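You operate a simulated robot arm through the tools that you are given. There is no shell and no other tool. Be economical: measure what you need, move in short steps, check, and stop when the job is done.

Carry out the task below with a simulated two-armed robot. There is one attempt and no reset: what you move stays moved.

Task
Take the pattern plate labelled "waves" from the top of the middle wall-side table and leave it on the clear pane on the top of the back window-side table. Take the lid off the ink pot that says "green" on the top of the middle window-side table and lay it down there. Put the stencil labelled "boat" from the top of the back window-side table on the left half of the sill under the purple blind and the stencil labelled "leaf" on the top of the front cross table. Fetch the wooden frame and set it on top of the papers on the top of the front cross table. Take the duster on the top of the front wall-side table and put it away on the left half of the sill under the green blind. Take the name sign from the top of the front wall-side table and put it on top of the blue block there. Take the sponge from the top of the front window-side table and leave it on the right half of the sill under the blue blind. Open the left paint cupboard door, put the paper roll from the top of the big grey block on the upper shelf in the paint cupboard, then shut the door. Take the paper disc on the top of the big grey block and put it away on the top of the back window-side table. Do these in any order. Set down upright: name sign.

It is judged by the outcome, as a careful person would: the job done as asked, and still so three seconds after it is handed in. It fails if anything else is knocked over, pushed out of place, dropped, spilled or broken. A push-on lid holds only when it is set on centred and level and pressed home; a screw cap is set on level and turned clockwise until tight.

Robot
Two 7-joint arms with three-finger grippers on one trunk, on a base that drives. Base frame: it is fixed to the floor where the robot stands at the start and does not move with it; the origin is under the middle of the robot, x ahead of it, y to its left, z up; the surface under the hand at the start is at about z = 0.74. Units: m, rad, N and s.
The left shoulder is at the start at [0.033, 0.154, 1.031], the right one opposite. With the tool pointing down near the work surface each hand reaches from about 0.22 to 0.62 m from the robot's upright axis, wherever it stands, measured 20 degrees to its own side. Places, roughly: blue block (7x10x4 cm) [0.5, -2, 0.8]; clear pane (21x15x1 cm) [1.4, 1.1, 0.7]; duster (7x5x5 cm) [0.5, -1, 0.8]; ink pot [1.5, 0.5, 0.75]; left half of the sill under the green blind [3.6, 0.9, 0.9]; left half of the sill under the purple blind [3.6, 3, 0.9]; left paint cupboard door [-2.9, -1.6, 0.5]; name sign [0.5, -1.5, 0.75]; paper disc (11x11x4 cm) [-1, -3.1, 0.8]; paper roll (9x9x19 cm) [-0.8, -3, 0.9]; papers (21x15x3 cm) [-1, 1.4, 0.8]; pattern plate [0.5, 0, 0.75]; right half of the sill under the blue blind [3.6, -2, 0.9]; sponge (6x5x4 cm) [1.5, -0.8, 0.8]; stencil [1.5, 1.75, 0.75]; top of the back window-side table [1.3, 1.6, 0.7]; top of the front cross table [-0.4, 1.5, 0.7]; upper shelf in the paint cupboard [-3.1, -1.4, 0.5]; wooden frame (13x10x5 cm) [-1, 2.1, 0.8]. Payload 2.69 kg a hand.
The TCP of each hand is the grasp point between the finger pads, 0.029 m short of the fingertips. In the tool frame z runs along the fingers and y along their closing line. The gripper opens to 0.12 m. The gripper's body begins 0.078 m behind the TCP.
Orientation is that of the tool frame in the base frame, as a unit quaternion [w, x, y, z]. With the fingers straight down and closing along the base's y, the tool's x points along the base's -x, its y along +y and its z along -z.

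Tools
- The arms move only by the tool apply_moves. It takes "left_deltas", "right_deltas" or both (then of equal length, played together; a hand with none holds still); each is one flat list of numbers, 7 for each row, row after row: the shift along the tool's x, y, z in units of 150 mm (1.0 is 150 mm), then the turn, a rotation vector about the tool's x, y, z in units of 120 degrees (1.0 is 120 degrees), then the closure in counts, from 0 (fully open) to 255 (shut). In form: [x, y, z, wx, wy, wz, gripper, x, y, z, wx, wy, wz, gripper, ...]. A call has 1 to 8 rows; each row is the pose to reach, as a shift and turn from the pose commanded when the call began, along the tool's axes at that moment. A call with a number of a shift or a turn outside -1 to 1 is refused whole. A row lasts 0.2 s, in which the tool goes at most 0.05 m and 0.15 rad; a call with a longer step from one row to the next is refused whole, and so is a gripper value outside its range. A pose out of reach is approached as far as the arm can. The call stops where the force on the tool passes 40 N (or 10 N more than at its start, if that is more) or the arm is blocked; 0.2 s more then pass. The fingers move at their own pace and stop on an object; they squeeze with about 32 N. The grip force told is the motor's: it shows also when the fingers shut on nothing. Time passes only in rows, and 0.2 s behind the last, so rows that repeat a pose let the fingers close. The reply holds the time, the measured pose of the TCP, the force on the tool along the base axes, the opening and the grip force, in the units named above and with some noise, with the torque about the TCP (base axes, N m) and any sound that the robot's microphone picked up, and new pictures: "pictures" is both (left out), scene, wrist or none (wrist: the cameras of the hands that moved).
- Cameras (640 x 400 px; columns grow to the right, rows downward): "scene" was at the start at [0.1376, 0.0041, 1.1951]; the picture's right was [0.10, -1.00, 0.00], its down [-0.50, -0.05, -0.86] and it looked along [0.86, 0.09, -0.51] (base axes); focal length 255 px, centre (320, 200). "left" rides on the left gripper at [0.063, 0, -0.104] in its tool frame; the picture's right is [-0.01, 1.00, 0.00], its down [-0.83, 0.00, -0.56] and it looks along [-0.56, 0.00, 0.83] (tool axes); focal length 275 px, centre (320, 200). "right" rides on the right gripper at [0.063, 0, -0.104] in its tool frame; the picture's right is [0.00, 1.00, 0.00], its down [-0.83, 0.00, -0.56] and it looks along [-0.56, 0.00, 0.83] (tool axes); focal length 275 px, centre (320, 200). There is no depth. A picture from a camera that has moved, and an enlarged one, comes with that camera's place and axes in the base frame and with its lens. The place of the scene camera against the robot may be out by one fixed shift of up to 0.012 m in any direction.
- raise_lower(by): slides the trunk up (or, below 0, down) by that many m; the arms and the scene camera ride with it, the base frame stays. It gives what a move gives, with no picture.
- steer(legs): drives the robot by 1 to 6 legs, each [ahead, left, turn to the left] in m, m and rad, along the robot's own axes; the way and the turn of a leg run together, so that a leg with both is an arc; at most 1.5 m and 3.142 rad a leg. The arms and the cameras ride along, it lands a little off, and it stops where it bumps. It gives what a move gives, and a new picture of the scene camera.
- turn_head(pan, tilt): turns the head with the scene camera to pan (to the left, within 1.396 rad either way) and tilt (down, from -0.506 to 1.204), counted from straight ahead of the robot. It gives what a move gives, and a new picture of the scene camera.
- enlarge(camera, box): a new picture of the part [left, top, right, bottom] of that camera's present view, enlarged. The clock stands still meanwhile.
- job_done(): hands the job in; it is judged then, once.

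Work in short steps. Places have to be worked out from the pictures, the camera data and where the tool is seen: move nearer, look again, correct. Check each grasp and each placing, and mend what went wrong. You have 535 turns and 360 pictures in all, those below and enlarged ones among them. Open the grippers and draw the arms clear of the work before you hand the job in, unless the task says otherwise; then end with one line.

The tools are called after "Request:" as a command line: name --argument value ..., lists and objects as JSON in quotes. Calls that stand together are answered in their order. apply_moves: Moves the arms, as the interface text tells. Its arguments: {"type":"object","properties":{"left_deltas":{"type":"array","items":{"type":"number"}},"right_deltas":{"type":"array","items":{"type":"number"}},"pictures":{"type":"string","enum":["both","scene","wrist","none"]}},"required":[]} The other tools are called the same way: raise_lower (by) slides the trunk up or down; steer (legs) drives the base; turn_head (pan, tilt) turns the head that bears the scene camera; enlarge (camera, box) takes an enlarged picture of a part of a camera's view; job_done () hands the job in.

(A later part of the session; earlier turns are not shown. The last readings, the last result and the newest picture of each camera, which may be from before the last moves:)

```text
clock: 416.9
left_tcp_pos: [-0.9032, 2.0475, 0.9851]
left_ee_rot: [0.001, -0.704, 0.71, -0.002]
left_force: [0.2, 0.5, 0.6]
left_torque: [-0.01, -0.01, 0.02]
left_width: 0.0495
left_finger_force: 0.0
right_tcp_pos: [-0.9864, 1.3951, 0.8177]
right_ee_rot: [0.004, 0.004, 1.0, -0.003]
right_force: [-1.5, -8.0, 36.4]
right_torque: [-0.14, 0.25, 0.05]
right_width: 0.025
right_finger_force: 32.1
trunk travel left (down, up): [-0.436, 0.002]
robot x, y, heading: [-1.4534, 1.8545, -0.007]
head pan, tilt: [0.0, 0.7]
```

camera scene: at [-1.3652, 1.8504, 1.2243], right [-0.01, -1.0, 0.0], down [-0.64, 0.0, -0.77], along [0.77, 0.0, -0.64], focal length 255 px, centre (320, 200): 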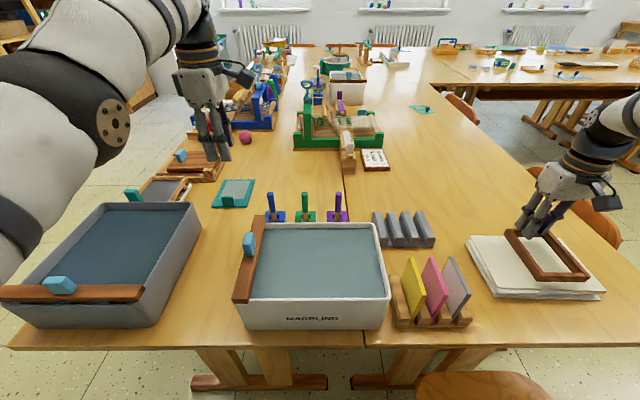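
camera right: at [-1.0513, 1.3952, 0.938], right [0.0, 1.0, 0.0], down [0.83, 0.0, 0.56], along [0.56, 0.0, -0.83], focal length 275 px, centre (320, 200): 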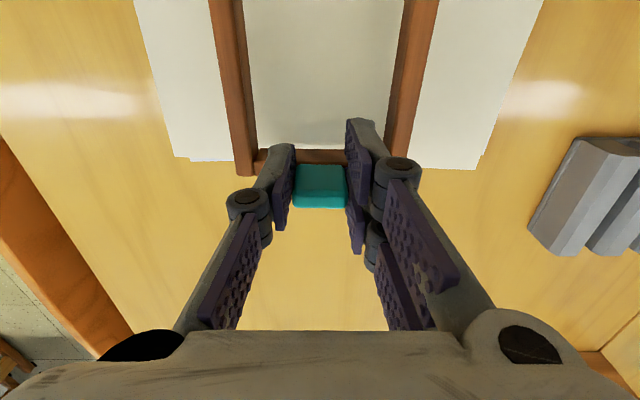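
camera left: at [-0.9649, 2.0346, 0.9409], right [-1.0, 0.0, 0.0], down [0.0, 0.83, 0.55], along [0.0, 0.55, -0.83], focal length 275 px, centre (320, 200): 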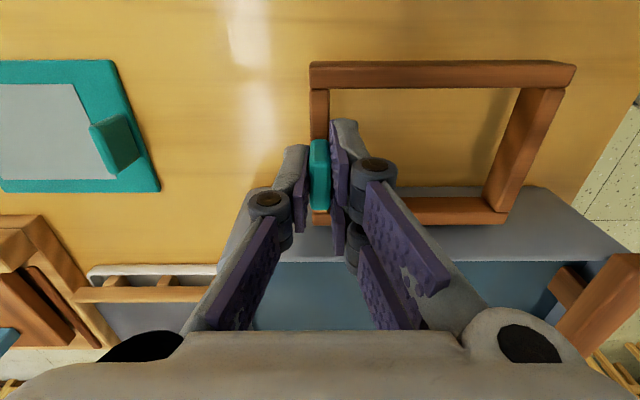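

Firmly down. Easing off, releasing and rising.

Request:
apply_moves --right_deltas '[0, 0, -0.025, 0, 0, 0, 255, 0, 0, -0.025, 0, 0, 0, 170, 0, 0, -0.025, 0, 0, 0, 140, 0, 0, -0.025, 0, 0, 0, 140, 0, 0, -0.2, 0, 0, 0, 140, 0, 0, -0.5, 0, 0, 0, 140, 0, 0, -0.8, 0, 0, 0, 140]' --pictures "both"

```text
clock: 418.5
left_tcp_pos: [-0.9026, 2.0473, 0.9827]
left_ee_rot: [0.0, -0.705, 0.709, -0.002]
left_force: [0.0, 0.4, -0.4]
left_torque: [0.05, -0.02, -0.02]
left_width: 0.0495
left_finger_force: 0.1
right_tcp_pos: [-0.988, 1.3954, 0.9338]
right_ee_rot: [-0.001, 0.003, 1.0, 0.0]
right_force: [0.4, -0.7, 0.4]
right_torque: [-0.02, 0.0, 0.0]
right_width: 0.0543
right_finger_force: 0.0
trunk travel left (down, up): [-0.436, 0.002]
robot x, y, heading: [-1.4579, 1.8548, -0.0]
head pan, tilt: [0.0, 0.7]
camera scene: at [-1.3654, 1.8507, 1.2243], right [-0.01, -1.0, 0.0], down [-0.64, 0.0, -0.77], along [0.77, 0.0, -0.64], focal length 255 px, centre (320, 200)
camera right: at [-1.051, 1.3969, 1.0374], right [0.0, 1.0, 0.0], down [0.83, 0.0, 0.55], along [0.55, 0.0, -0.83], focal length 275 px, centre (320, 200)
```

scene: 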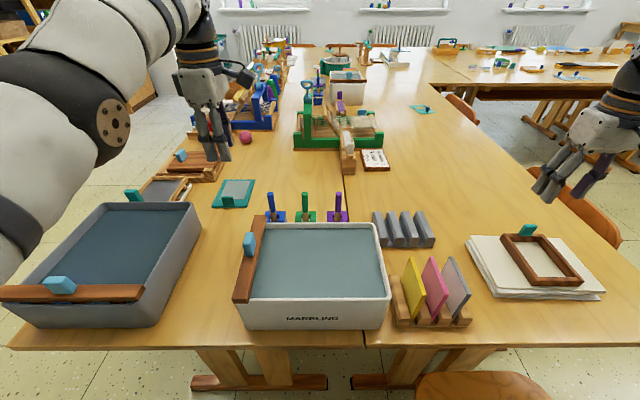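
right: 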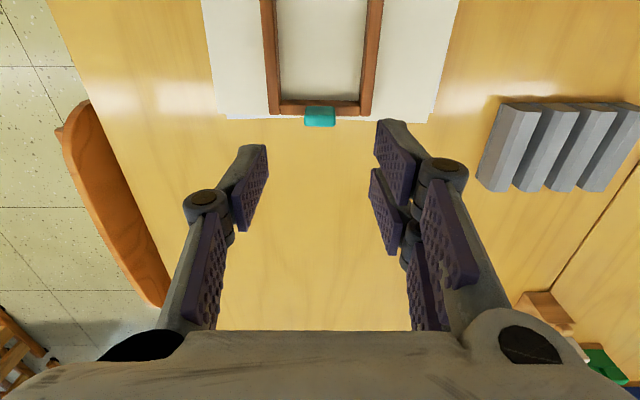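

The frame rests on the papers. Now backing off and driving toward the paint cupboard.

Request:
steer --legs '[[-0.5, 0, 0], [0, -1.5, 0], [0, -1.3, 0], [0, 0, 1.57], [0, 0, 1.57]]'

Request:
turn_head --pan 0.0 --tilt 0.5

```text
clock: 450.3
left_tcp_pos: [-2.5321, -1.1548, 0.9816]
left_ee_rot: [-0.001, 0.709, 0.705, 0.001]
left_force: [-0.1, 0.8, -0.5]
left_torque: [0.02, -0.01, 0.0]
left_width: 0.0495
left_finger_force: 0.0
right_tcp_pos: [-2.4471, -0.5034, 0.9333]
right_ee_rot: [0.0, 1.0, -0.004, 0.001]
right_force: [-0.4, 0.3, 0.4]
right_torque: [-0.01, 0.0, 0.03]
right_width: 0.054
right_finger_force: 0.1
trunk travel left (down, up): [-0.436, 0.002]
robot x, y, heading: [-1.9804, -0.9593, 3.134]
head pan, tilt: [0.0, 0.7]
camera scene: at [-2.0718, -0.9681, 1.2243], right [0.01, 1.0, 0.0], down [0.64, 0.0, -0.76], along [-0.76, 0.01, -0.64], focal length 255 px, centre (320, 200)
```

scene: 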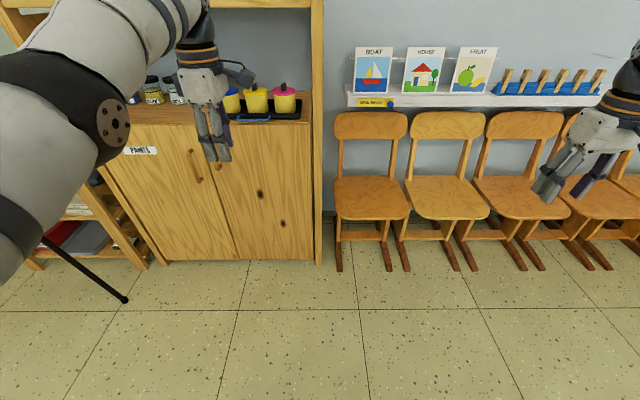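

```text
clock: 451.0
left_tcp_pos: [-2.5332, -1.156, 0.9813]
left_ee_rot: [0.0, 0.71, 0.705, 0.0]
left_force: [0.2, -0.1, 0.6]
left_torque: [0.02, -0.03, 0.01]
left_width: 0.0495
left_finger_force: 0.1
right_tcp_pos: [-2.4478, -0.503, 0.9335]
right_ee_rot: [0.0, 1.0, -0.004, 0.001]
right_force: [-0.3, -0.3, 0.1]
right_torque: [-0.01, -0.01, -0.03]
right_width: 0.0542
right_finger_force: 0.1
trunk travel left (down, up): [-0.436, 0.002]
robot x, y, heading: [-1.9828, -0.9646, 3.135]
head pan, tilt: [0.0, 0.499]
camera scene: at [-2.0778, -0.968, 1.2419], right [0.01, 1.0, 0.0], down [0.48, 0.0, -0.88], along [-0.88, 0.01, -0.48], focal length 255 px, centre (320, 200)
```

scene: 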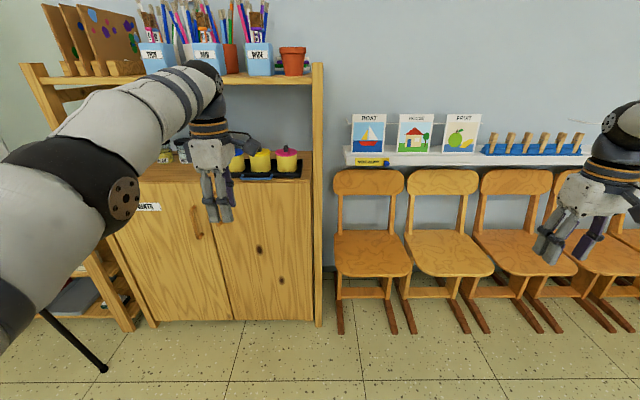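

The cupboard's left door has a vertical pull at ≈(-2.90,-1.457, z 0.60–0.75). I'll turn the left hand to point forward (fingers horizontal, closing sideways).

Request:
apply_moves --left_deltas '[0, 0, 0, 0.0412, -0.0412, 0.0412, 100, 0, 0, 0, 0.0824, -0.0824, 0.0824, 100, 0, 0, 0, 0.1236, -0.1236, 0.1236, 100, 0, 0, 0, 0.1648, -0.1648, 0.1648, 100, 0, 0, 0, 0.206, -0.206, 0.206, 100, 0, 0, 0, 0.2472, -0.2472, 0.2472, 100, 0, 0, 0, 0.2887, -0.2887, 0.2887, 100]' --pictures "none"

Request:
apply_moves --left_deltas '[0, 0, 0, 0.0412, -0.0412, 0.0412, 100, 0, 0, 0, 0.0824, -0.0824, 0.0824, 100, 0, 0, 0, 0.1236, -0.1236, 0.1236, 100, 0, 0, 0, 0.1648, -0.1648, 0.1648, 100, 0, 0, 0, 0.206, -0.206, 0.206, 100, 0, 0, 0, 0.2472, -0.2472, 0.2472, 100, 0, 0, 0, 0.2887, -0.2887, 0.2887, 100]' --pictures "none"

Request:
raise_lower --by -0.25

```text
clock: 452.6
left_tcp_pos: [-2.637, -1.0306, 1.0139]
left_ee_rot: [0.001, 0.817, 0.41, -0.405]
left_force: [0.0, 2.1, 1.1]
left_torque: [-0.18, 0.06, 0.14]
left_width: 0.0732
left_finger_force: 0.0
left hand out of reach, approached as far as the arm can: row 1, 2, 3, 4, 5, 6, 7
right_tcp_pos: [-2.4463, -0.498, 0.9324]
right_ee_rot: [0.001, 1.0, -0.005, 0.001]
right_force: [0.0, 1.3, -0.9]
right_torque: [-0.11, 0.03, 0.01]
right_width: 0.0542
right_finger_force: 0.0
trunk travel left (down, up): [-0.436, 0.002]
robot x, y, heading: [-1.9818, -0.9636, 3.134]
head pan, tilt: [0.0, 0.499]
```

```text
clock: 454.2
left_tcp_pos: [-2.7299, -0.9967, 0.9998]
left_ee_rot: [0.002, -0.707, 0.003, 0.708]
left_force: [0.4, 0.6, -0.3]
left_torque: [0.0, 0.01, -0.02]
left_width: 0.073
left_finger_force: 0.0
left hand out of reach, approached as far as the arm can: row 1, 2, 3, 4, 5, 6, 7
right_tcp_pos: [-2.4474, -0.5039, 0.9335]
right_ee_rot: [0.0, 1.0, -0.003, 0.001]
right_force: [1.0, 0.1, -0.5]
right_torque: [0.02, -0.04, 0.0]
right_width: 0.0542
right_finger_force: 0.1
trunk travel left (down, up): [-0.436, 0.002]
robot x, y, heading: [-1.9816, -0.9624, 3.139]
head pan, tilt: [0.0, 0.499]
```

```text
clock: 456.8
left_tcp_pos: [-2.6727, -0.9958, 0.3844]
left_ee_rot: [-0.003, 0.864, -0.003, -0.503]
left_force: [-0.7, 0.2, -0.2]
left_torque: [-0.01, -0.05, 0.0]
left_width: 0.073
left_finger_force: 0.1
right_tcp_pos: [-2.4461, -0.5023, 0.6834]
right_ee_rot: [-0.001, 1.0, -0.003, 0.001]
right_force: [-0.5, 0.0, 0.7]
right_torque: [0.0, 0.01, -0.01]
right_width: 0.0541
right_finger_force: 0.0
trunk travel left (down, up): [-0.186, 0.252]
robot x, y, heading: [-1.98, -0.9655, 3.14]
head pan, tilt: [0.0, 0.499]
```

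The trunk move let the hand sag and tilt. Re-levelling the left hand (pitch up 30°) and raising it.

Request:
apply_moves --left_deltas '[-0.2, 0, -0.12, 0, -0.0625, 0, 100, -0.4, 0, -0.24, 0, -0.125, 0, 100, -0.6, 0, -0.36, 0, -0.1875, 0, 100, -0.8, 0, -0.48, 0, -0.25, 0, 100, -0.8, 0, -0.48, 0, -0.25, 0, 100]' --pictures "scene"

```text
clock: 458.0
left_tcp_pos: [-2.6982, -0.9822, 0.5012]
left_ee_rot: [0.002, -0.703, 0.001, 0.711]
left_force: [0.2, 0.0, 0.0]
left_torque: [-0.04, -0.02, -0.01]
left_width: 0.073
left_finger_force: 0.0
left hand out of reach, approached as far as the arm can: row 1, 2, 3, 4, 5
right_tcp_pos: [-2.4479, -0.5033, 0.6831]
right_ee_rot: [0.001, 1.0, -0.004, 0.001]
right_force: [0.1, -1.0, -0.5]
right_torque: [-0.01, 0.0, 0.0]
right_width: 0.0543
right_finger_force: 0.0
trunk travel left (down, up): [-0.186, 0.252]
robot x, y, heading: [-1.9814, -0.9652, 3.136]
head pan, tilt: [0.0, 0.499]
camera scene: at [-2.196, -0.9673, 0.9743], right [0.01, 1.0, 0.0], down [0.48, 0.0, -0.88], along [-0.88, 0.01, -0.48], focal length 255 px, centre (320, 200)
```

scene: 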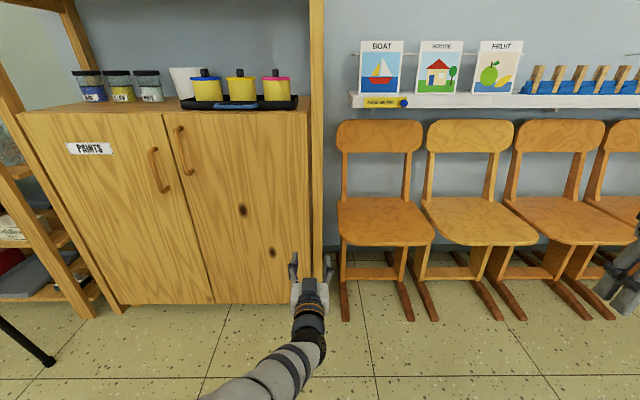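

Handle of the left door ≈ y -1.435, z 0.62–0.76. Drawing the hand back, up and to the left before driving in.

Request:
apply_moves --left_deltas '[-0.15, 0.12, -0.2, 0, 0, 0, 130, -0.3, 0.24, -0.4, 0, 0, 0, 130, -0.45, 0.36, -0.6, 0, 0, 0, 130, -0.6, 0.5, -0.8, 0, 0, 0, 130, -0.8, 0.6, -0.95, 0, 0, 0, 130]' --pictures "none"

```text
clock: 459.2
left_tcp_pos: [-2.699, -1.0056, 0.4865]
left_ee_rot: [0.003, -0.706, 0.002, 0.709]
left_force: [-0.8, 0.2, 0.2]
left_torque: [-0.01, 0.03, 0.0]
left_width: 0.0589
left_finger_force: 0.0
left hand out of reach, approached as far as the arm can: row 1, 2, 3, 4, 5
right_tcp_pos: [-2.4477, -0.5037, 0.6833]
right_ee_rot: [0.001, 1.0, -0.004, 0.001]
right_force: [-0.2, 1.0, -0.7]
right_torque: [0.0, 0.0, 0.0]
right_width: 0.0538
right_finger_force: 0.0
trunk travel left (down, up): [-0.186, 0.252]
robot x, y, heading: [-1.9813, -0.9636, 3.13]
head pan, tilt: [0.0, 0.499]
```

The arm can't fold further with the hand horizontal, but the present reach (≈0.72 ahead, 0.33 below the shoulder) is usable. Raising the trunk to bring the hand to handle height.

Request:
raise_lower --by 0.19

Request:
apply_moves --left_deltas '[0, 0, 0, 0, 0, 0, 130]' --pictures "wrist"

```text
clock: 461.3
left_tcp_pos: [-2.7275, -1.0051, 0.8657]
left_ee_rot: [0.002, -0.6, 0.001, 0.8]
left_force: [-0.2, -0.1, 0.0]
left_torque: [0.0, 0.04, 0.02]
left_width: 0.0588
left_finger_force: 0.1
right_tcp_pos: [-2.4474, -0.5033, 0.8722]
right_ee_rot: [0.0, 1.0, -0.003, 0.001]
right_force: [-0.8, 0.4, 0.5]
right_torque: [0.02, -0.02, -0.01]
right_width: 0.0539
right_finger_force: 0.0
trunk travel left (down, up): [-0.376, 0.062]
robot x, y, heading: [-1.9833, -0.9622, 3.135]
head pan, tilt: [0.0, 0.499]
```

```text
clock: 461.7
left_tcp_pos: [-2.7271, -1.0059, 0.8664]
left_ee_rot: [0.003, -0.6, 0.001, 0.8]
left_force: [0.0, 0.2, -0.1]
left_torque: [-0.01, -0.01, -0.02]
left_width: 0.0587
left_finger_force: 0.1
right_tcp_pos: [-2.4484, -0.5038, 0.8723]
right_ee_rot: [0.001, 1.0, -0.004, 0.001]
right_force: [-0.4, 0.0, 1.3]
right_torque: [0.0, 0.01, -0.01]
right_width: 0.0541
right_finger_force: 0.0
trunk travel left (down, up): [-0.376, 0.062]
robot x, y, heading: [-1.9805, -0.9646, 3.136]
head pan, tilt: [0.0, 0.499]
camera left: at [-2.6461, -1.0056, 0.7763], right [0.0, -1.0, 0.0], down [0.77, 0.0, 0.64], along [-0.64, 0.01, 0.77], focal length 275 px, centre (320, 200)
```

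left: 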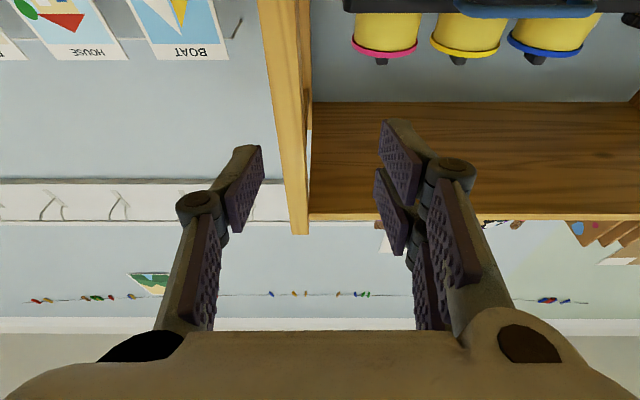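

Now the hand is at z 0.87 tilted slightly up. Levelling it and lowering toward 0.70.

Request:
apply_moves --left_deltas '[0.2, 0, -0.06, 0, 0.04, 0, 130, 0.4, 0, -0.12, 0, 0.08, 0, 130, 0.6, 0, -0.18, 0, 0.12, 0, 130, 0.8, 0, -0.24, 0, 0.134, 0, 130, 1.0, 0, -0.3, 0, 0.134, 0, 130, 1.0, 0, -0.3, 0, 0.134, 0, 130]' --pictures "none"

```text
clock: 463.1
left_tcp_pos: [-2.7032, -1.0178, 0.727]
left_ee_rot: [0.002, -0.706, 0.002, 0.708]
left_force: [-0.6, 0.2, 0.3]
left_torque: [0.0, 0.01, 0.02]
left_width: 0.0589
left_finger_force: 0.1
left hand out of reach, approached as far as the arm can: row 3, 4, 5, 6
right_tcp_pos: [-2.4469, -0.5039, 0.8734]
right_ee_rot: [0.0, 1.0, -0.004, 0.0]
right_force: [0.1, 0.4, -0.1]
right_torque: [0.01, 0.04, -0.01]
right_width: 0.0543
right_finger_force: 0.0
trunk travel left (down, up): [-0.376, 0.062]
robot x, y, heading: [-1.9773, -0.9637, 3.132]
head pan, tilt: [0.0, 0.499]
```

Hand is level at z 0.727. Driving to line it up in front of the handle.

Request:
steer --legs '[[0, 0.417, 0.008], [0.08, 0, 0]]'

Request:
enlarge --camera "left" --box '[0, 0, 640, 400]'

```text
clock: 467.5
left_tcp_pos: [-2.7833, -1.4409, 0.7278]
left_ee_rot: [-0.001, -0.707, -0.001, 0.708]
left_force: [-0.6, 0.7, 0.0]
left_torque: [0.0, 0.03, 0.0]
left_width: 0.0588
left_finger_force: 0.0
right_tcp_pos: [-2.532, -0.924, 0.8736]
right_ee_rot: [0.0, 1.0, 0.001, 0.001]
right_force: [-0.1, -0.3, -0.2]
right_torque: [-0.02, -0.01, 0.03]
right_width: 0.0544
right_finger_force: 0.0
trunk travel left (down, up): [-0.376, 0.062]
robot x, y, heading: [-2.0588, -1.3786, -3.138]
head pan, tilt: [0.0, 0.499]
camera scene: at [-2.2173, -1.3857, 1.1735], right [0.0, 1.0, 0.0], down [0.48, 0.0, -0.88], along [-0.88, 0.0, -0.48], focal length 255 px, centre (320, 200)
```

scene: 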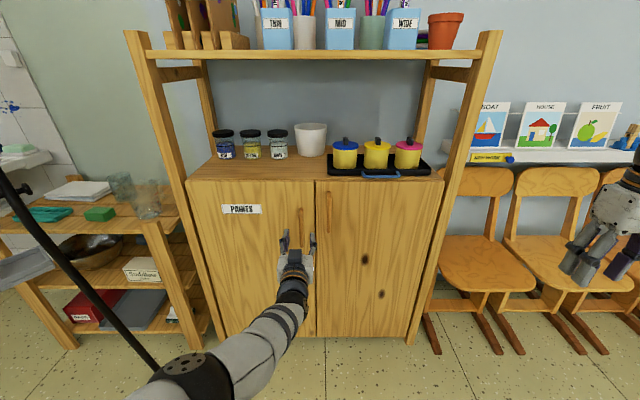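

```text
1.00 times, centred on (320, 200) of left (not enlarged: the box is as wide or as high as the picture)
camera zoom: at [-2.6803, -1.4396, 0.6641], right [0.0, -1.0, 0.0], down [0.56, 0.0, 0.83], along [-0.83, 0.0, 0.56], focal length 275 px, centre (320, 200)
```

zoom: 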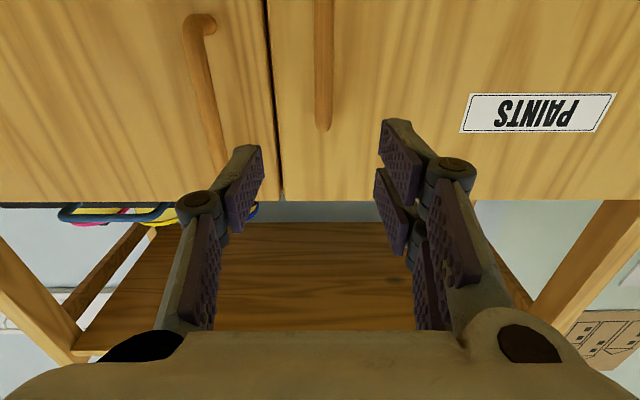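

The handle is centred (y≈-1.442); its top end is z≈0.741. Lowering the hand ~4 cm.

Request:
apply_moves --left_deltas '[0.13, 0.01, 0, 0, 0, 0, 130, 0.26, 0.01, 0, 0, 0, 0, 130, 0.26, 0.01, 0, 0, 0, 0, 130]' --pictures "none"

```text
clock: 468.3
left_tcp_pos: [-2.7722, -1.4499, 0.7067]
left_ee_rot: [0.0, -0.705, -0.001, 0.709]
left_force: [-0.5, 0.4, 0.5]
left_torque: [-0.04, 0.0, 0.01]
left_width: 0.059
left_finger_force: 0.0
left hand out of reach, approached as far as the arm can: row 1, 2, 3
right_tcp_pos: [-2.5326, -0.9248, 0.874]
right_ee_rot: [0.0, 1.0, 0.001, 0.001]
right_force: [0.3, -1.0, 0.8]
right_torque: [-0.04, 0.0, -0.01]
right_width: 0.0541
right_finger_force: 0.1
trunk travel left (down, up): [-0.376, 0.062]
robot x, y, heading: [-2.0618, -1.3814, -3.139]
head pan, tilt: [0.0, 0.499]
```

Driving forward 0.11 m so the pads straddle the pull.

Request:
steer --legs '[[0.11, -0.007, 0]]'

Request:
enlarge --camera "left" --box '[0, 0, 640, 400]'

```text
clock: 469.5
left_tcp_pos: [-2.8805, -1.4429, 0.706]
left_ee_rot: [-0.001, -0.705, -0.002, 0.709]
left_force: [0.6, -0.5, -0.2]
left_torque: [0.0, -0.03, 0.01]
left_width: 0.0589
left_finger_force: 0.0
right_tcp_pos: [-2.6419, -0.9181, 0.8733]
right_ee_rot: [0.0, 1.0, 0.001, 0.001]
right_force: [-0.4, 0.2, 0.2]
right_torque: [0.0, -0.03, -0.02]
right_width: 0.0541
right_finger_force: 0.1
trunk travel left (down, up): [-0.376, 0.062]
robot x, y, heading: [-2.1706, -1.3776, -3.141]
head pan, tilt: [0.0, 0.499]
camera scene: at [-2.326, -1.379, 1.1735], right [0.0, 1.0, 0.0], down [0.48, 0.0, -0.88], along [-0.88, 0.0, -0.48], focal length 255 px, centre (320, 200)
```

scene: 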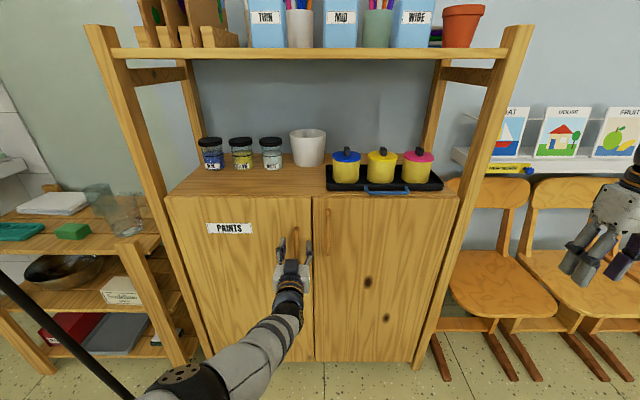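

```text
1.00 times, centred on (320, 200) of left (not enlarged: the box is as wide or as high as the picture)
camera zoom: at [-2.7784, -1.4428, 0.6426], right [0.0, -1.0, 0.0], down [0.56, 0.0, 0.83], along [-0.83, 0.0, 0.56], focal length 275 px, centre (320, 200)
```

zoom: 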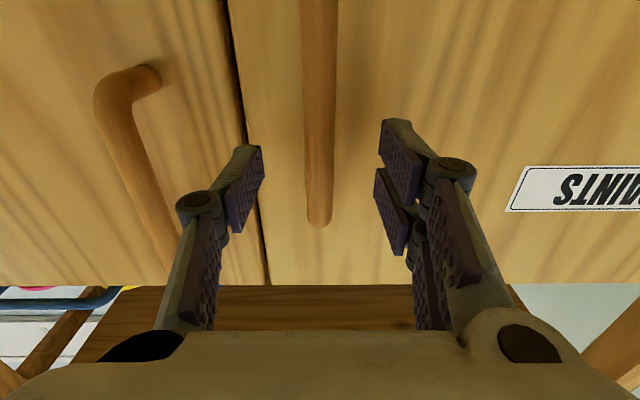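

Pull is between the fingers, bar at x≈-2.90. Forward another 1.3 cm and closing.

Request:
steer --legs '[[0.015, 0, 0]]'

Request:
apply_moves --left_deltas '[0, 0, 0, 0, 0, 0, 255, 0, 0, 0, 0, 0, 0, 255, 0, 0, 0, 0, 0, 0, 255]' --pictures "wrist"

```text
clock: 470.3
left_tcp_pos: [-2.8953, -1.4438, 0.7052]
left_ee_rot: [-0.001, -0.705, -0.002, 0.709]
left_force: [-0.1, -0.3, -0.2]
left_torque: [-0.01, 0.04, 0.04]
left_width: 0.0588
left_finger_force: 0.1
right_tcp_pos: [-2.654, -0.9186, 0.8733]
right_ee_rot: [0.0, 1.0, 0.001, 0.001]
right_force: [-1.0, 0.0, -0.6]
right_torque: [-0.02, -0.05, 0.02]
right_width: 0.054
right_finger_force: 0.3
trunk travel left (down, up): [-0.376, 0.062]
robot x, y, heading: [-2.1851, -1.3725, -3.141]
head pan, tilt: [0.0, 0.499]
camera scene: at [-2.3406, -1.3791, 1.1736], right [0.0, 1.0, 0.0], down [0.48, 0.0, -0.88], along [-0.88, 0.0, -0.48], focal length 255 px, centre (320, 200)
```

scene: 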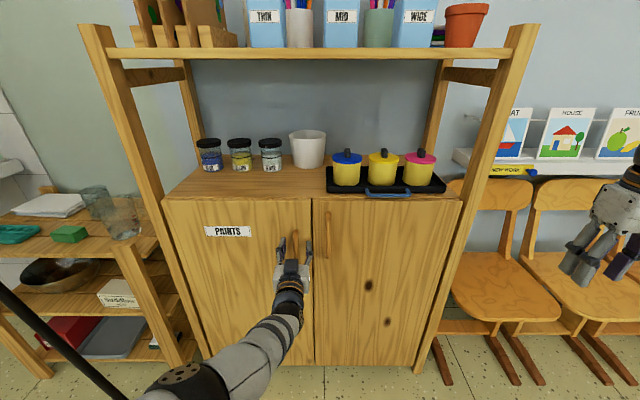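

```text
clock: 471.1
left_tcp_pos: [-2.8952, -1.4426, 0.7065]
left_ee_rot: [-0.001, -0.705, -0.002, 0.709]
left_force: [1.7, 2.6, 0.0]
left_torque: [-0.06, 0.08, 0.02]
left_width: 0.0127
left_finger_force: 38.8
right_tcp_pos: [-2.655, -0.9178, 0.8742]
right_ee_rot: [0.0, 1.0, 0.001, -0.001]
right_force: [-0.4, -0.5, 0.3]
right_torque: [0.01, 0.0, 0.03]
right_width: 0.0539
right_finger_force: 0.1
trunk travel left (down, up): [-0.376, 0.062]
robot x, y, heading: [-2.1836, -1.3725, -3.139]
head pan, tilt: [0.0, 0.499]
camera left: at [-2.7926, -1.4427, 0.6432], right [0.0, -1.0, 0.0], down [0.56, 0.0, 0.83], along [-0.83, 0.0, 0.56], focal length 275 px, centre (320, 200)
```

left: 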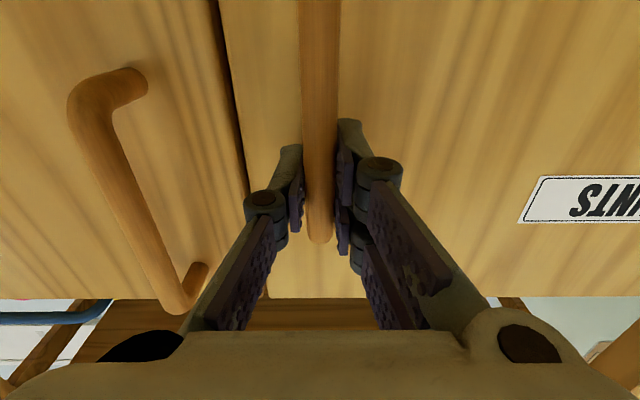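

Handle gripped. Pulling the door open by backing up along its arc.

Request:
steer --legs '[[-0.1, 0.012, 0], [-0.08, 0.03, 0]]'

```text
clock: 472.3
left_tcp_pos: [-2.7976, -1.4704, 0.7068]
left_ee_rot: [-0.011, -0.704, -0.008, 0.71]
left_force: [-0.2, -0.9, 4.0]
left_torque: [0.16, -0.64, 0.19]
left_width: 0.0129
left_finger_force: 39.1
right_tcp_pos: [-2.5554, -0.9318, 0.8722]
right_ee_rot: [0.001, 1.0, 0.003, 0.001]
right_force: [0.0, 0.3, 0.2]
right_torque: [-0.03, -0.01, -0.03]
right_width: 0.0539
right_finger_force: 0.0
trunk travel left (down, up): [-0.376, 0.062]
robot x, y, heading: [-2.0841, -1.3836, -3.14]
head pan, tilt: [0.0, 0.499]
stopped in leg 1: the force on the tool passed its limit at 44 N (the readings are from after the stop); the commanded pose is now the measured one
camera scene: at [-2.2395, -1.392, 1.1737], right [-0.01, 1.0, 0.0], down [0.48, 0.0, -0.88], along [-0.88, -0.01, -0.48], focal length 255 px, centre (320, 200)
```

scene: 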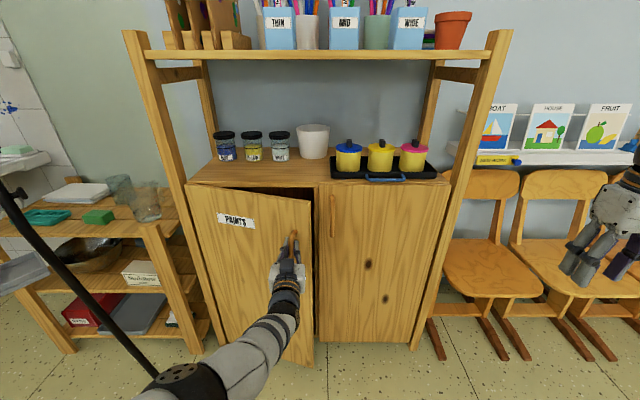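

The door is ~15° open. Turning the hand with the door and continuing along the arc in small steps.

Request:
apply_moves --left_deltas '[0, 0, 0, 0.06, 0, 0, 255, 0, 0, 0, 0.12, 0, 0, 255]' --pictures "none"

Request:
steer --legs '[[-0.045, 0.02, 0], [-0.045, 0.025, 0]]'

```text
clock: 472.9
left_tcp_pos: [-2.8013, -1.4682, 0.7064]
left_ee_rot: [0.039, -0.703, 0.046, 0.709]
left_force: [-9.0, -21.8, 2.1]
left_torque: [0.81, 0.77, 0.14]
left_width: 0.0127
left_finger_force: 39.7
left hand out of reach, approached as far as the arm can: row 1, 2
right_tcp_pos: [-2.5571, -0.9342, 0.8743]
right_ee_rot: [-0.002, 1.0, 0.003, 0.001]
right_force: [0.2, -0.2, 0.6]
right_torque: [0.0, -0.03, -0.02]
right_width: 0.0541
right_finger_force: 0.1
trunk travel left (down, up): [-0.376, 0.062]
robot x, y, heading: [-2.0843, -1.386, -3.135]
head pan, tilt: [0.0, 0.499]
```

```text
clock: 473.9
left_tcp_pos: [-2.7642, -1.4878, 0.7067]
left_ee_rot: [0.036, -0.703, 0.045, 0.709]
left_force: [-0.7, -1.3, 1.2]
left_torque: [0.76, -0.17, 0.25]
left_width: 0.0126
left_finger_force: 39.6
right_tcp_pos: [-2.5191, -0.9505, 0.873]
right_ee_rot: [0.001, 1.0, 0.004, 0.001]
right_force: [0.7, 0.4, 0.4]
right_torque: [-0.03, 0.03, -0.02]
right_width: 0.0542
right_finger_force: 0.0
trunk travel left (down, up): [-0.376, 0.062]
robot x, y, heading: [-2.0448, -1.4034, -3.133]
head pan, tilt: [0.0, 0.499]
stopped in leg 1: the force on the tool passed its limit at 42 N (the readings are from after the stop); the commanded pose is now the measured one
camera scene: at [-2.202, -1.4097, 1.1736], right [-0.01, 1.0, 0.0], down [0.48, 0.0, -0.88], along [-0.88, -0.01, -0.48], focal length 255 px, centre (320, 200)
```

scene: 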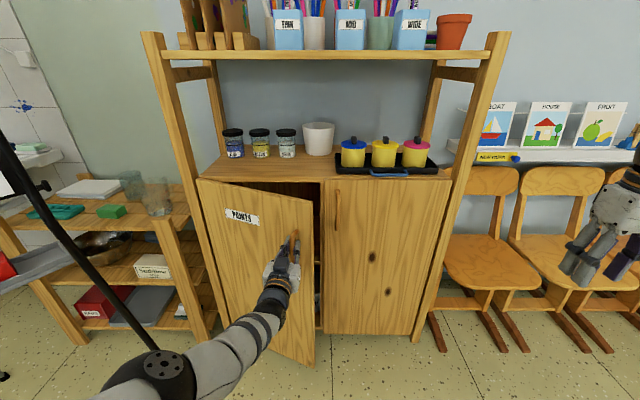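

Continuing the pull with slightly less sideways shift.

Request:
steer --legs '[[-0.04, 0.016, 0], [-0.04, 0.021, 0]]'

Request:
steer --legs '[[-0.03, 0.02, 0], [-0.03, 0.025, 0]]'

```text
clock: 475.1
left_tcp_pos: [-2.7191, -1.5179, 0.7066]
left_ee_rot: [0.031, -0.703, 0.038, 0.709]
left_force: [-1.1, -2.7, -7.5]
left_torque: [0.57, -0.17, 0.22]
left_width: 0.0129
left_finger_force: 39.3
right_tcp_pos: [-2.4742, -0.971, 0.8727]
right_ee_rot: [0.001, 1.0, 0.005, 0.001]
right_force: [-0.8, -0.4, -0.5]
right_torque: [0.0, -0.03, 0.01]
right_width: 0.0541
right_finger_force: 0.0
trunk travel left (down, up): [-0.376, 0.062]
robot x, y, heading: [-1.9994, -1.4234, -3.131]
head pan, tilt: [0.0, 0.499]
stopped in leg 2: the force on the tool passed its limit at 44 N (the readings are from after the stop); the commanded pose is now the measured one
camera scene: at [-2.1557, -1.43, 1.1736], right [-0.01, 1.0, 0.0], down [0.48, 0.01, -0.88], along [-0.88, -0.01, -0.48], focal length 255 px, centre (320, 200)
```

scene: 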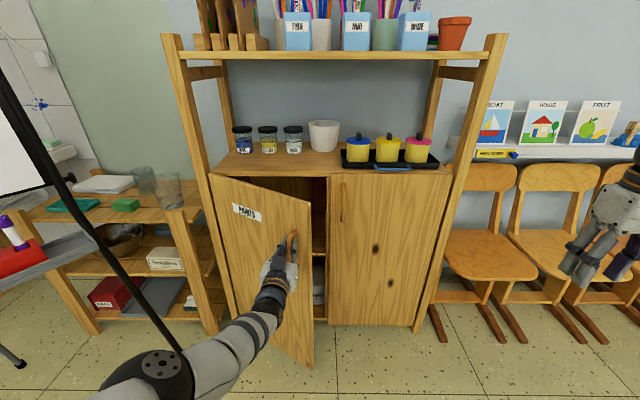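

```text
clock: 476.5
left_tcp_pos: [-2.6721, -1.5617, 0.7074]
left_ee_rot: [0.025, -0.704, 0.034, 0.709]
left_force: [-1.9, -3.3, -6.3]
left_torque: [0.64, -0.18, 0.29]
left_width: 0.0128
left_finger_force: 39.5
right_tcp_pos: [-2.425, -1.0077, 0.8726]
right_ee_rot: [0.001, 1.0, 0.006, 0.001]
right_force: [0.1, -0.1, -0.8]
right_torque: [0.01, 0.01, 0.01]
right_width: 0.0542
right_finger_force: 0.1
trunk travel left (down, up): [-0.376, 0.062]
robot x, y, heading: [-1.953, -1.4619, -3.132]
head pan, tilt: [0.0, 0.499]
stopped in leg 2: the force on the tool passed its limit at 44 N (the readings are from after the stop); the commanded pose is now the measured one
camera scene: at [-2.1068, -1.4658, 1.1737], right [-0.01, 1.0, 0.0], down [0.48, 0.01, -0.88], along [-0.88, -0.01, -0.48], focal length 255 px, centre (320, 200)
```

scene: 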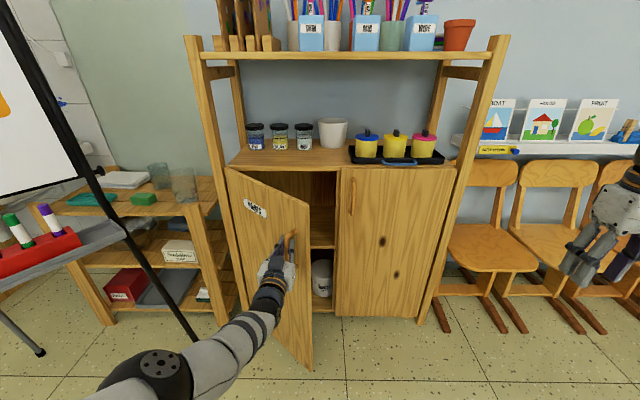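

Door ~40° open. Releasing the handle, going around the free edge, and pushing it further from inside.

Request:
apply_moves --left_deltas '[0, 0, 0, 0, 0, 0, 120, 0, 0, 0, 0, 0, 0, 120, 0, 0, 0, 0, 0, 0, 120]' --pictures "none"

Request:
steer --legs '[[-0.13, 0, 0], [0, -0.18, -0.008]]'

Request:
apply_moves --left_deltas '[0, 0, 0, 0, 0, 0, 255, 0, 0, 0, 0, 0, 0, 255, 0, 0, 0, 0, 0, 0, 255]' --pictures "scene"

```text
clock: 477.3
left_tcp_pos: [-2.6724, -1.5604, 0.7063]
left_ee_rot: [0.025, -0.702, 0.036, 0.711]
left_force: [0.8, -0.3, 0.3]
left_torque: [0.0, -0.01, -0.01]
left_width: 0.0638
left_finger_force: 0.1
right_tcp_pos: [-2.426, -1.0065, 0.8723]
right_ee_rot: [0.001, 1.0, 0.005, 0.001]
right_force: [-0.2, 0.8, 0.3]
right_torque: [0.01, 0.02, -0.02]
right_width: 0.0542
right_finger_force: 0.1
trunk travel left (down, up): [-0.376, 0.062]
robot x, y, heading: [-1.9502, -1.46, -3.13]
head pan, tilt: [0.0, 0.499]
```

```text
clock: 480.2
left_tcp_pos: [-2.5429, -1.3719, 0.7072]
left_ee_rot: [0.029, -0.702, 0.04, 0.711]
left_force: [-0.5, 0.7, 1.2]
left_torque: [0.01, 0.02, 0.01]
left_width: 0.0633
left_finger_force: 0.1
right_tcp_pos: [-2.2932, -0.8214, 0.8716]
right_ee_rot: [0.001, 1.0, 0.001, 0.001]
right_force: [0.2, -0.1, 0.0]
right_torque: [0.0, -0.02, -0.01]
right_width: 0.0541
right_finger_force: 0.1
trunk travel left (down, up): [-0.376, 0.062]
robot x, y, heading: [-1.8233, -1.2779, -3.142]
head pan, tilt: [0.0, 0.499]
camera scene: at [-1.9779, -1.2824, 1.1737], right [0.0, 1.0, 0.0], down [0.48, 0.0, -0.88], along [-0.88, 0.0, -0.48], focal length 255 px, centre (320, 200)
```

scene: 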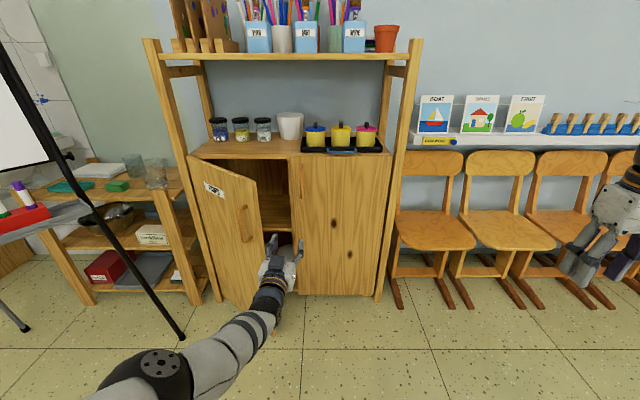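

```text
clock: 481.0
left_tcp_pos: [-2.5437, -1.3723, 0.7084]
left_ee_rot: [0.03, -0.702, 0.04, 0.71]
left_force: [0.0, 0.3, -1.1]
left_torque: [0.01, -0.02, -0.01]
left_width: 0.0001
left_finger_force: 28.5
right_tcp_pos: [-2.2923, -0.8212, 0.8725]
right_ee_rot: [0.001, 1.0, 0.0, 0.0]
right_force: [-1.2, 0.3, 1.4]
right_torque: [0.05, -0.01, -0.01]
right_width: 0.0539
right_finger_force: 0.1
trunk travel left (down, up): [-0.376, 0.062]
robot x, y, heading: [-1.825, -1.2797, -3.142]
head pan, tilt: [0.0, 0.499]
camera scene: at [-1.9779, -1.2827, 1.1737], right [0.0, 1.0, 0.0], down [0.48, 0.0, -0.88], along [-0.88, 0.0, -0.48], focal length 255 px, centre (320, 200)
```

scene: 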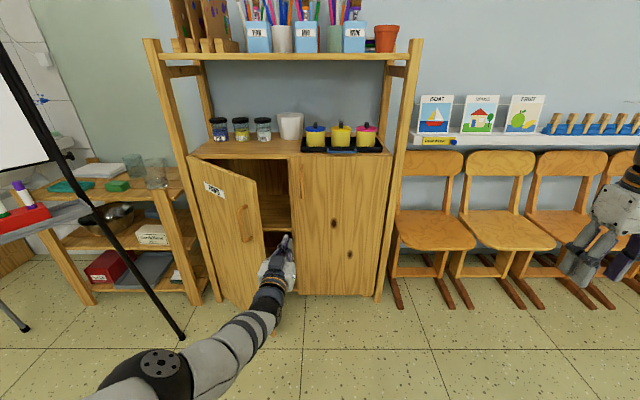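

Fingers closed. Driving forward past the free edge, then left to push the door open.

Request:
steer --legs '[[0.225, 0, 0], [0, 0.2, 0]]'

Request:
steer --legs '[[0, 0.17, 0]]'

```text
clock: 483.7
left_tcp_pos: [-2.768, -1.4409, 0.7071]
left_ee_rot: [0.04, -0.703, 0.046, 0.709]
left_force: [-0.2, -0.2, 0.4]
left_torque: [-0.01, -0.02, -0.01]
left_width: 0.0
left_finger_force: 28.3
right_tcp_pos: [-2.5177, -0.9058, 0.8739]
right_ee_rot: [0.001, 1.0, 0.0, 0.001]
right_force: [0.1, 0.2, 0.0]
right_torque: [-0.04, -0.06, -0.03]
right_width: 0.0542
right_finger_force: 0.1
trunk travel left (down, up): [-0.376, 0.062]
robot x, y, heading: [-2.0492, -1.3635, 3.141]
head pan, tilt: [0.0, 0.499]
stopped in leg 2: the force on the tool passed its limit at 55 N (the readings are from after the stop); the commanded pose is now the measured one
camera scene: at [-2.2034, -1.3672, 1.1736], right [0.0, 1.0, 0.0], down [0.48, 0.0, -0.88], along [-0.88, 0.0, -0.48], focal length 255 px, centre (320, 200)
```

scene: 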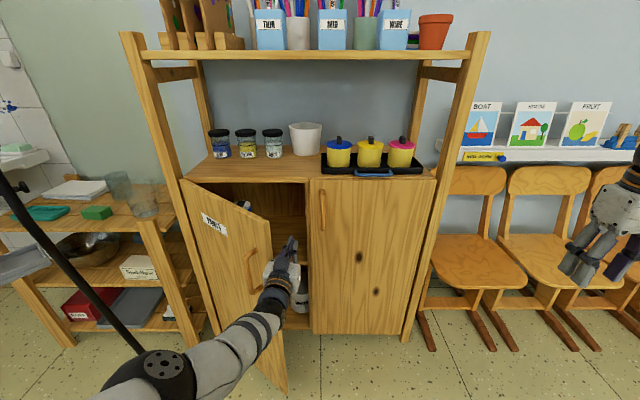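

```text
clock: 484.6
left_tcp_pos: [-2.7639, -1.4413, 0.7054]
left_ee_rot: [0.051, -0.704, 0.051, 0.706]
left_force: [2.3, 1.1, 2.3]
left_torque: [-0.05, -0.13, 0.17]
left_width: 0.0
left_finger_force: 28.0
right_tcp_pos: [-2.515, -0.9204, 0.8712]
right_ee_rot: [0.001, 1.0, -0.001, 0.002]
right_force: [0.1, -0.2, 0.2]
right_torque: [0.01, 0.02, 0.03]
right_width: 0.0541
right_finger_force: 0.1
trunk travel left (down, up): [-0.376, 0.062]
robot x, y, heading: [-2.0449, -1.3834, 3.142]
head pan, tilt: [0.0, 0.499]
stopped in leg 1: the force on the tool passed its limit at 51 N (the readings are from after the stop); the commanded pose is now the measured one
camera scene: at [-2.2032, -1.3829, 1.1736], right [0.0, 1.0, 0.0], down [0.48, 0.0, -0.88], along [-0.88, 0.0, -0.48], focal length 255 px, centre (320, 200)
```

scene: 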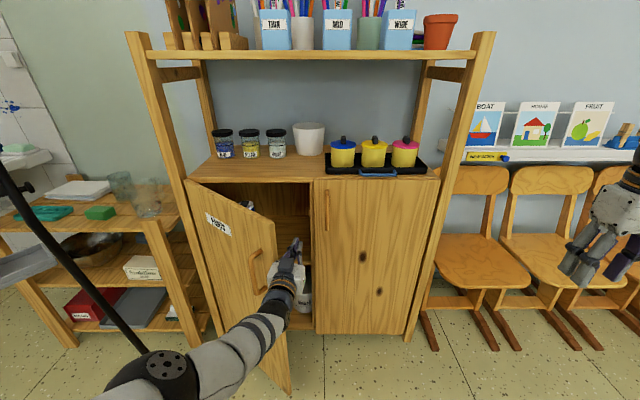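

The door resists fast pushing. Trying many small slow steps to the left.

Request:
steer --legs '[[0, 0.02, 0], [0, 0.02, 0], [0, 0.02, 0], [0, 0.02, 0], [0, 0.02, 0], [0, 0.02, 0]]'

Request:
enlarge --camera "left" --box '[0, 0, 640, 400]'

```text
clock: 485.5
left_tcp_pos: [-2.7587, -1.4408, 0.7029]
left_ee_rot: [-0.06, 0.705, -0.057, -0.705]
left_force: [1.5, 1.4, 1.6]
left_torque: [-0.09, -0.07, 0.22]
left_width: 0.0001
left_finger_force: 28.5
right_tcp_pos: [-2.5137, -0.933, 0.8719]
right_ee_rot: [0.002, 1.0, -0.001, 0.001]
right_force: [-0.3, -0.2, 0.4]
right_torque: [0.01, -0.02, 0.01]
right_width: 0.054
right_finger_force: 0.0
trunk travel left (down, up): [-0.376, 0.062]
robot x, y, heading: [-2.0507, -1.3933, 3.139]
head pan, tilt: [0.0, 0.499]
stopped in leg 1: the force on the tool passed its limit at 48 N (the readings are from after the stop); the commanded pose is now the measured one
camera scene: at [-2.2029, -1.3961, 1.1737], right [0.01, 1.0, 0.0], down [0.48, 0.0, -0.88], along [-0.88, 0.0, -0.48], focal length 255 px, centre (320, 200)
```

scene: 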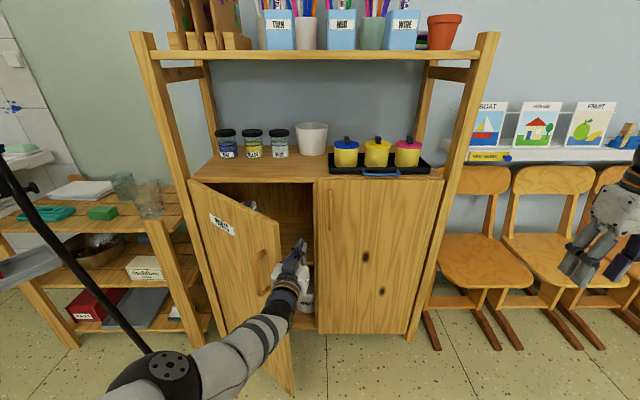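

```text
1.00 times, centred on (320, 200) of left (not enlarged: the box is as wide or as high as the picture)
camera zoom: at [-2.6579, -1.4586, 0.6417], right [-0.17, -0.99, 0.0], down [0.55, -0.09, 0.83], along [-0.82, 0.14, 0.56], focal length 275 px, centre (320, 200)
```

zoom: 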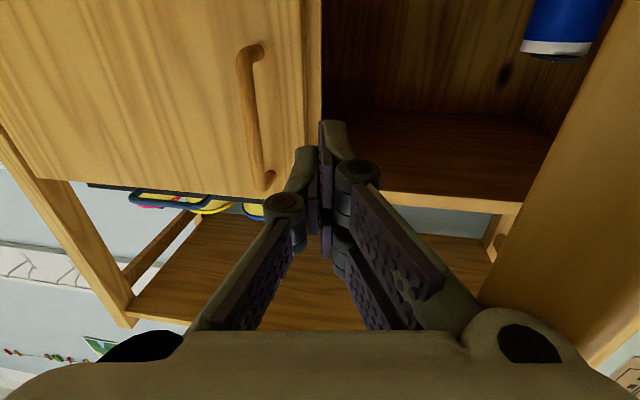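

Pushing straight sideways lacks leverage. Moving along the edge's arc instead (diagonally back and left).

Request:
steer --legs '[[-0.035, 0.03, 0], [-0.035, 0.035, 0], [-0.02, 0.032, 0], [-0.02, 0.032, 0], [-0.012, 0.035, 0], [-0.012, 0.035, 0]]'

```text
clock: 489.2
left_tcp_pos: [-2.6271, -1.6431, 0.704]
left_ee_rot: [-0.06, 0.705, -0.057, -0.705]
left_force: [0.2, 0.7, -0.5]
left_torque: [0.03, 0.01, 0.0]
left_width: 0.0
left_finger_force: 28.8
right_tcp_pos: [-2.3808, -1.1341, 0.8726]
right_ee_rot: [0.0, 1.0, -0.002, 0.001]
right_force: [0.0, -0.7, 0.3]
right_torque: [0.02, 0.01, 0.02]
right_width: 0.0543
right_finger_force: 0.0
trunk travel left (down, up): [-0.376, 0.062]
robot x, y, heading: [-1.9128, -1.5956, 3.136]
head pan, tilt: [0.0, 0.499]
camera scene: at [-2.0697, -1.5968, 1.1737], right [0.01, 1.0, 0.0], down [0.48, 0.0, -0.88], along [-0.88, 0.0, -0.48], focal length 255 px, centre (320, 200)
```

scene: 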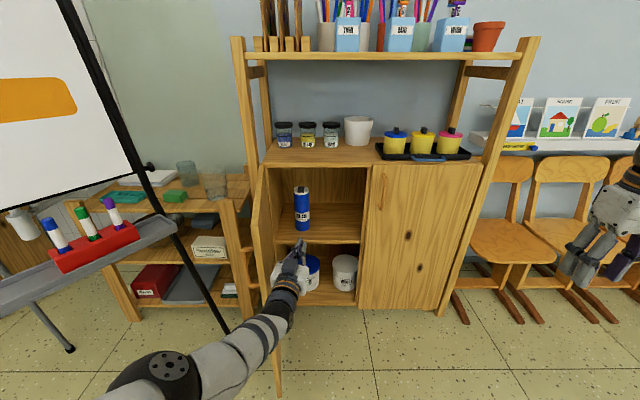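

Door is ~85° open; the shelf has a blue bottle on the left and free space at y≈-1.52. Now to the grey block for the roll.

Request:
steer --legs '[[-0.6, 0, 0], [0, 0, 1.57], [0, 0.45, 0]]'

Request:
raise_lower --by 0.06

Request:
turn_head --pan 0.0 --tilt 0.5

```text
clock: 500.0
left_tcp_pos: [-0.8166, -2.3122, 0.7042]
left_ee_rot: [-0.454, -0.54, -0.456, 0.542]
left_force: [0.2, -0.4, -0.3]
left_torque: [-0.02, -0.03, -0.04]
left_width: 0.0
left_finger_force: 28.3
right_tcp_pos: [-1.3234, -2.0645, 0.8723]
right_ee_rot: [0.0, 0.711, 0.703, 0.001]
right_force: [-0.1, -0.2, 0.3]
right_torque: [-0.01, -0.03, -0.05]
right_width: 0.054
right_finger_force: 0.0
trunk travel left (down, up): [-0.376, 0.062]
robot x, y, heading: [-0.8649, -1.5994, -1.579]
head pan, tilt: [0.0, 0.499]
camera scene: at [-0.866, -1.7591, 1.1737], right [-1.0, 0.01, 0.0], down [0.01, 0.48, -0.88], along [-0.01, -0.88, -0.48], focal length 255 px, centre (320, 200)
```

scene: 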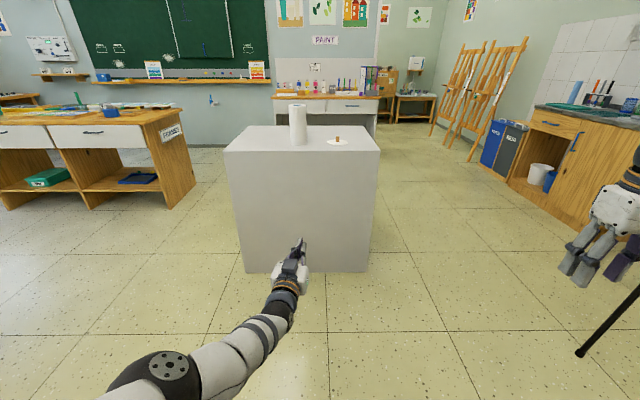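

```text
clock: 501.0
left_tcp_pos: [-0.8175, -2.3286, 0.9341]
left_ee_rot: [-0.514, -0.483, -0.39, 0.592]
left_force: [0.1, -0.7, -1.5]
left_torque: [-0.11, 0.03, 0.0]
left_width: 0.0001
left_finger_force: 28.2
right_tcp_pos: [-1.325, -2.0635, 0.9298]
right_ee_rot: [-0.001, 0.711, 0.703, 0.004]
right_force: [0.6, 0.1, -0.1]
right_torque: [0.03, -0.05, 0.0]
right_width: 0.054
right_finger_force: 0.1
trunk travel left (down, up): [-0.436, 0.002]
robot x, y, heading: [-0.8624, -1.6003, -1.58]
head pan, tilt: [0.0, 0.499]
```

```text
clock: 501.6
left_tcp_pos: [-0.8172, -2.328, 0.9358]
left_ee_rot: [-0.513, -0.483, -0.39, 0.593]
left_force: [0.0, 0.4, 0.0]
left_torque: [-0.05, 0.02, 0.0]
left_width: 0.0
left_finger_force: 28.5
right_tcp_pos: [-1.3237, -2.064, 0.9319]
right_ee_rot: [0.001, 0.711, 0.703, 0.002]
right_force: [0.7, 0.9, 0.3]
right_torque: [-0.04, 0.0, 0.03]
right_width: 0.0541
right_finger_force: 0.2
trunk travel left (down, up): [-0.436, 0.002]
robot x, y, heading: [-0.8642, -1.5999, -1.58]
head pan, tilt: [0.0, 0.499]
camera scene: at [-0.8655, -1.7004, 1.2419], right [-1.0, 0.01, 0.0], down [0.01, 0.48, -0.88], along [-0.01, -0.88, -0.48], focal length 255 px, centre (320, 200)
```

scene: 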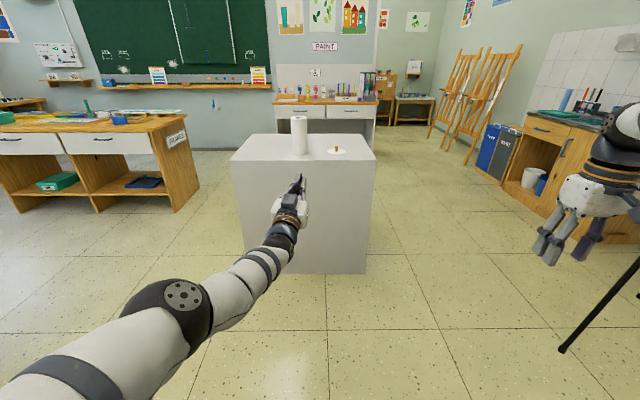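

Block top z≈0.787; roll ≈(-0.75,-3.04); disc ≈(-0.96,-3.10). Levelling the left hand at z≈0.885 and opening it wide.

Request:
apply_moves --left_deltas '[0.1, 0, -0.03, -0.04, 0.055, -0.003, 0, 0.2, 0, -0.05, -0.081, 0.11, -0.006, 0, 0.32, 0, -0.08, -0.081, 0.11, -0.006, 0, 0.32, 0, -0.08, -0.081, 0.11, -0.006, 0, 0.32, 0, -0.08, -0.081, 0.11, -0.006, 0]' --pictures "none"

```text
clock: 502.8
left_tcp_pos: [-0.8155, -2.3282, 0.8856]
left_ee_rot: [-0.501, -0.499, -0.498, 0.502]
left_force: [0.7, -0.7, -0.5]
left_torque: [0.01, 0.02, -0.03]
left_width: 0.12
left_finger_force: 0.1
left hand out of reach, approached as far as the arm can: row 1, 2
right_tcp_pos: [-1.3259, -2.0642, 0.9313]
right_ee_rot: [0.001, 0.711, 0.703, 0.002]
right_force: [-0.4, -0.5, 0.5]
right_torque: [-0.01, 0.0, 0.01]
right_width: 0.0541
right_finger_force: 0.1
trunk travel left (down, up): [-0.436, 0.002]
robot x, y, heading: [-0.8643, -1.6005, -1.581]
head pan, tilt: [0.0, 0.499]
```

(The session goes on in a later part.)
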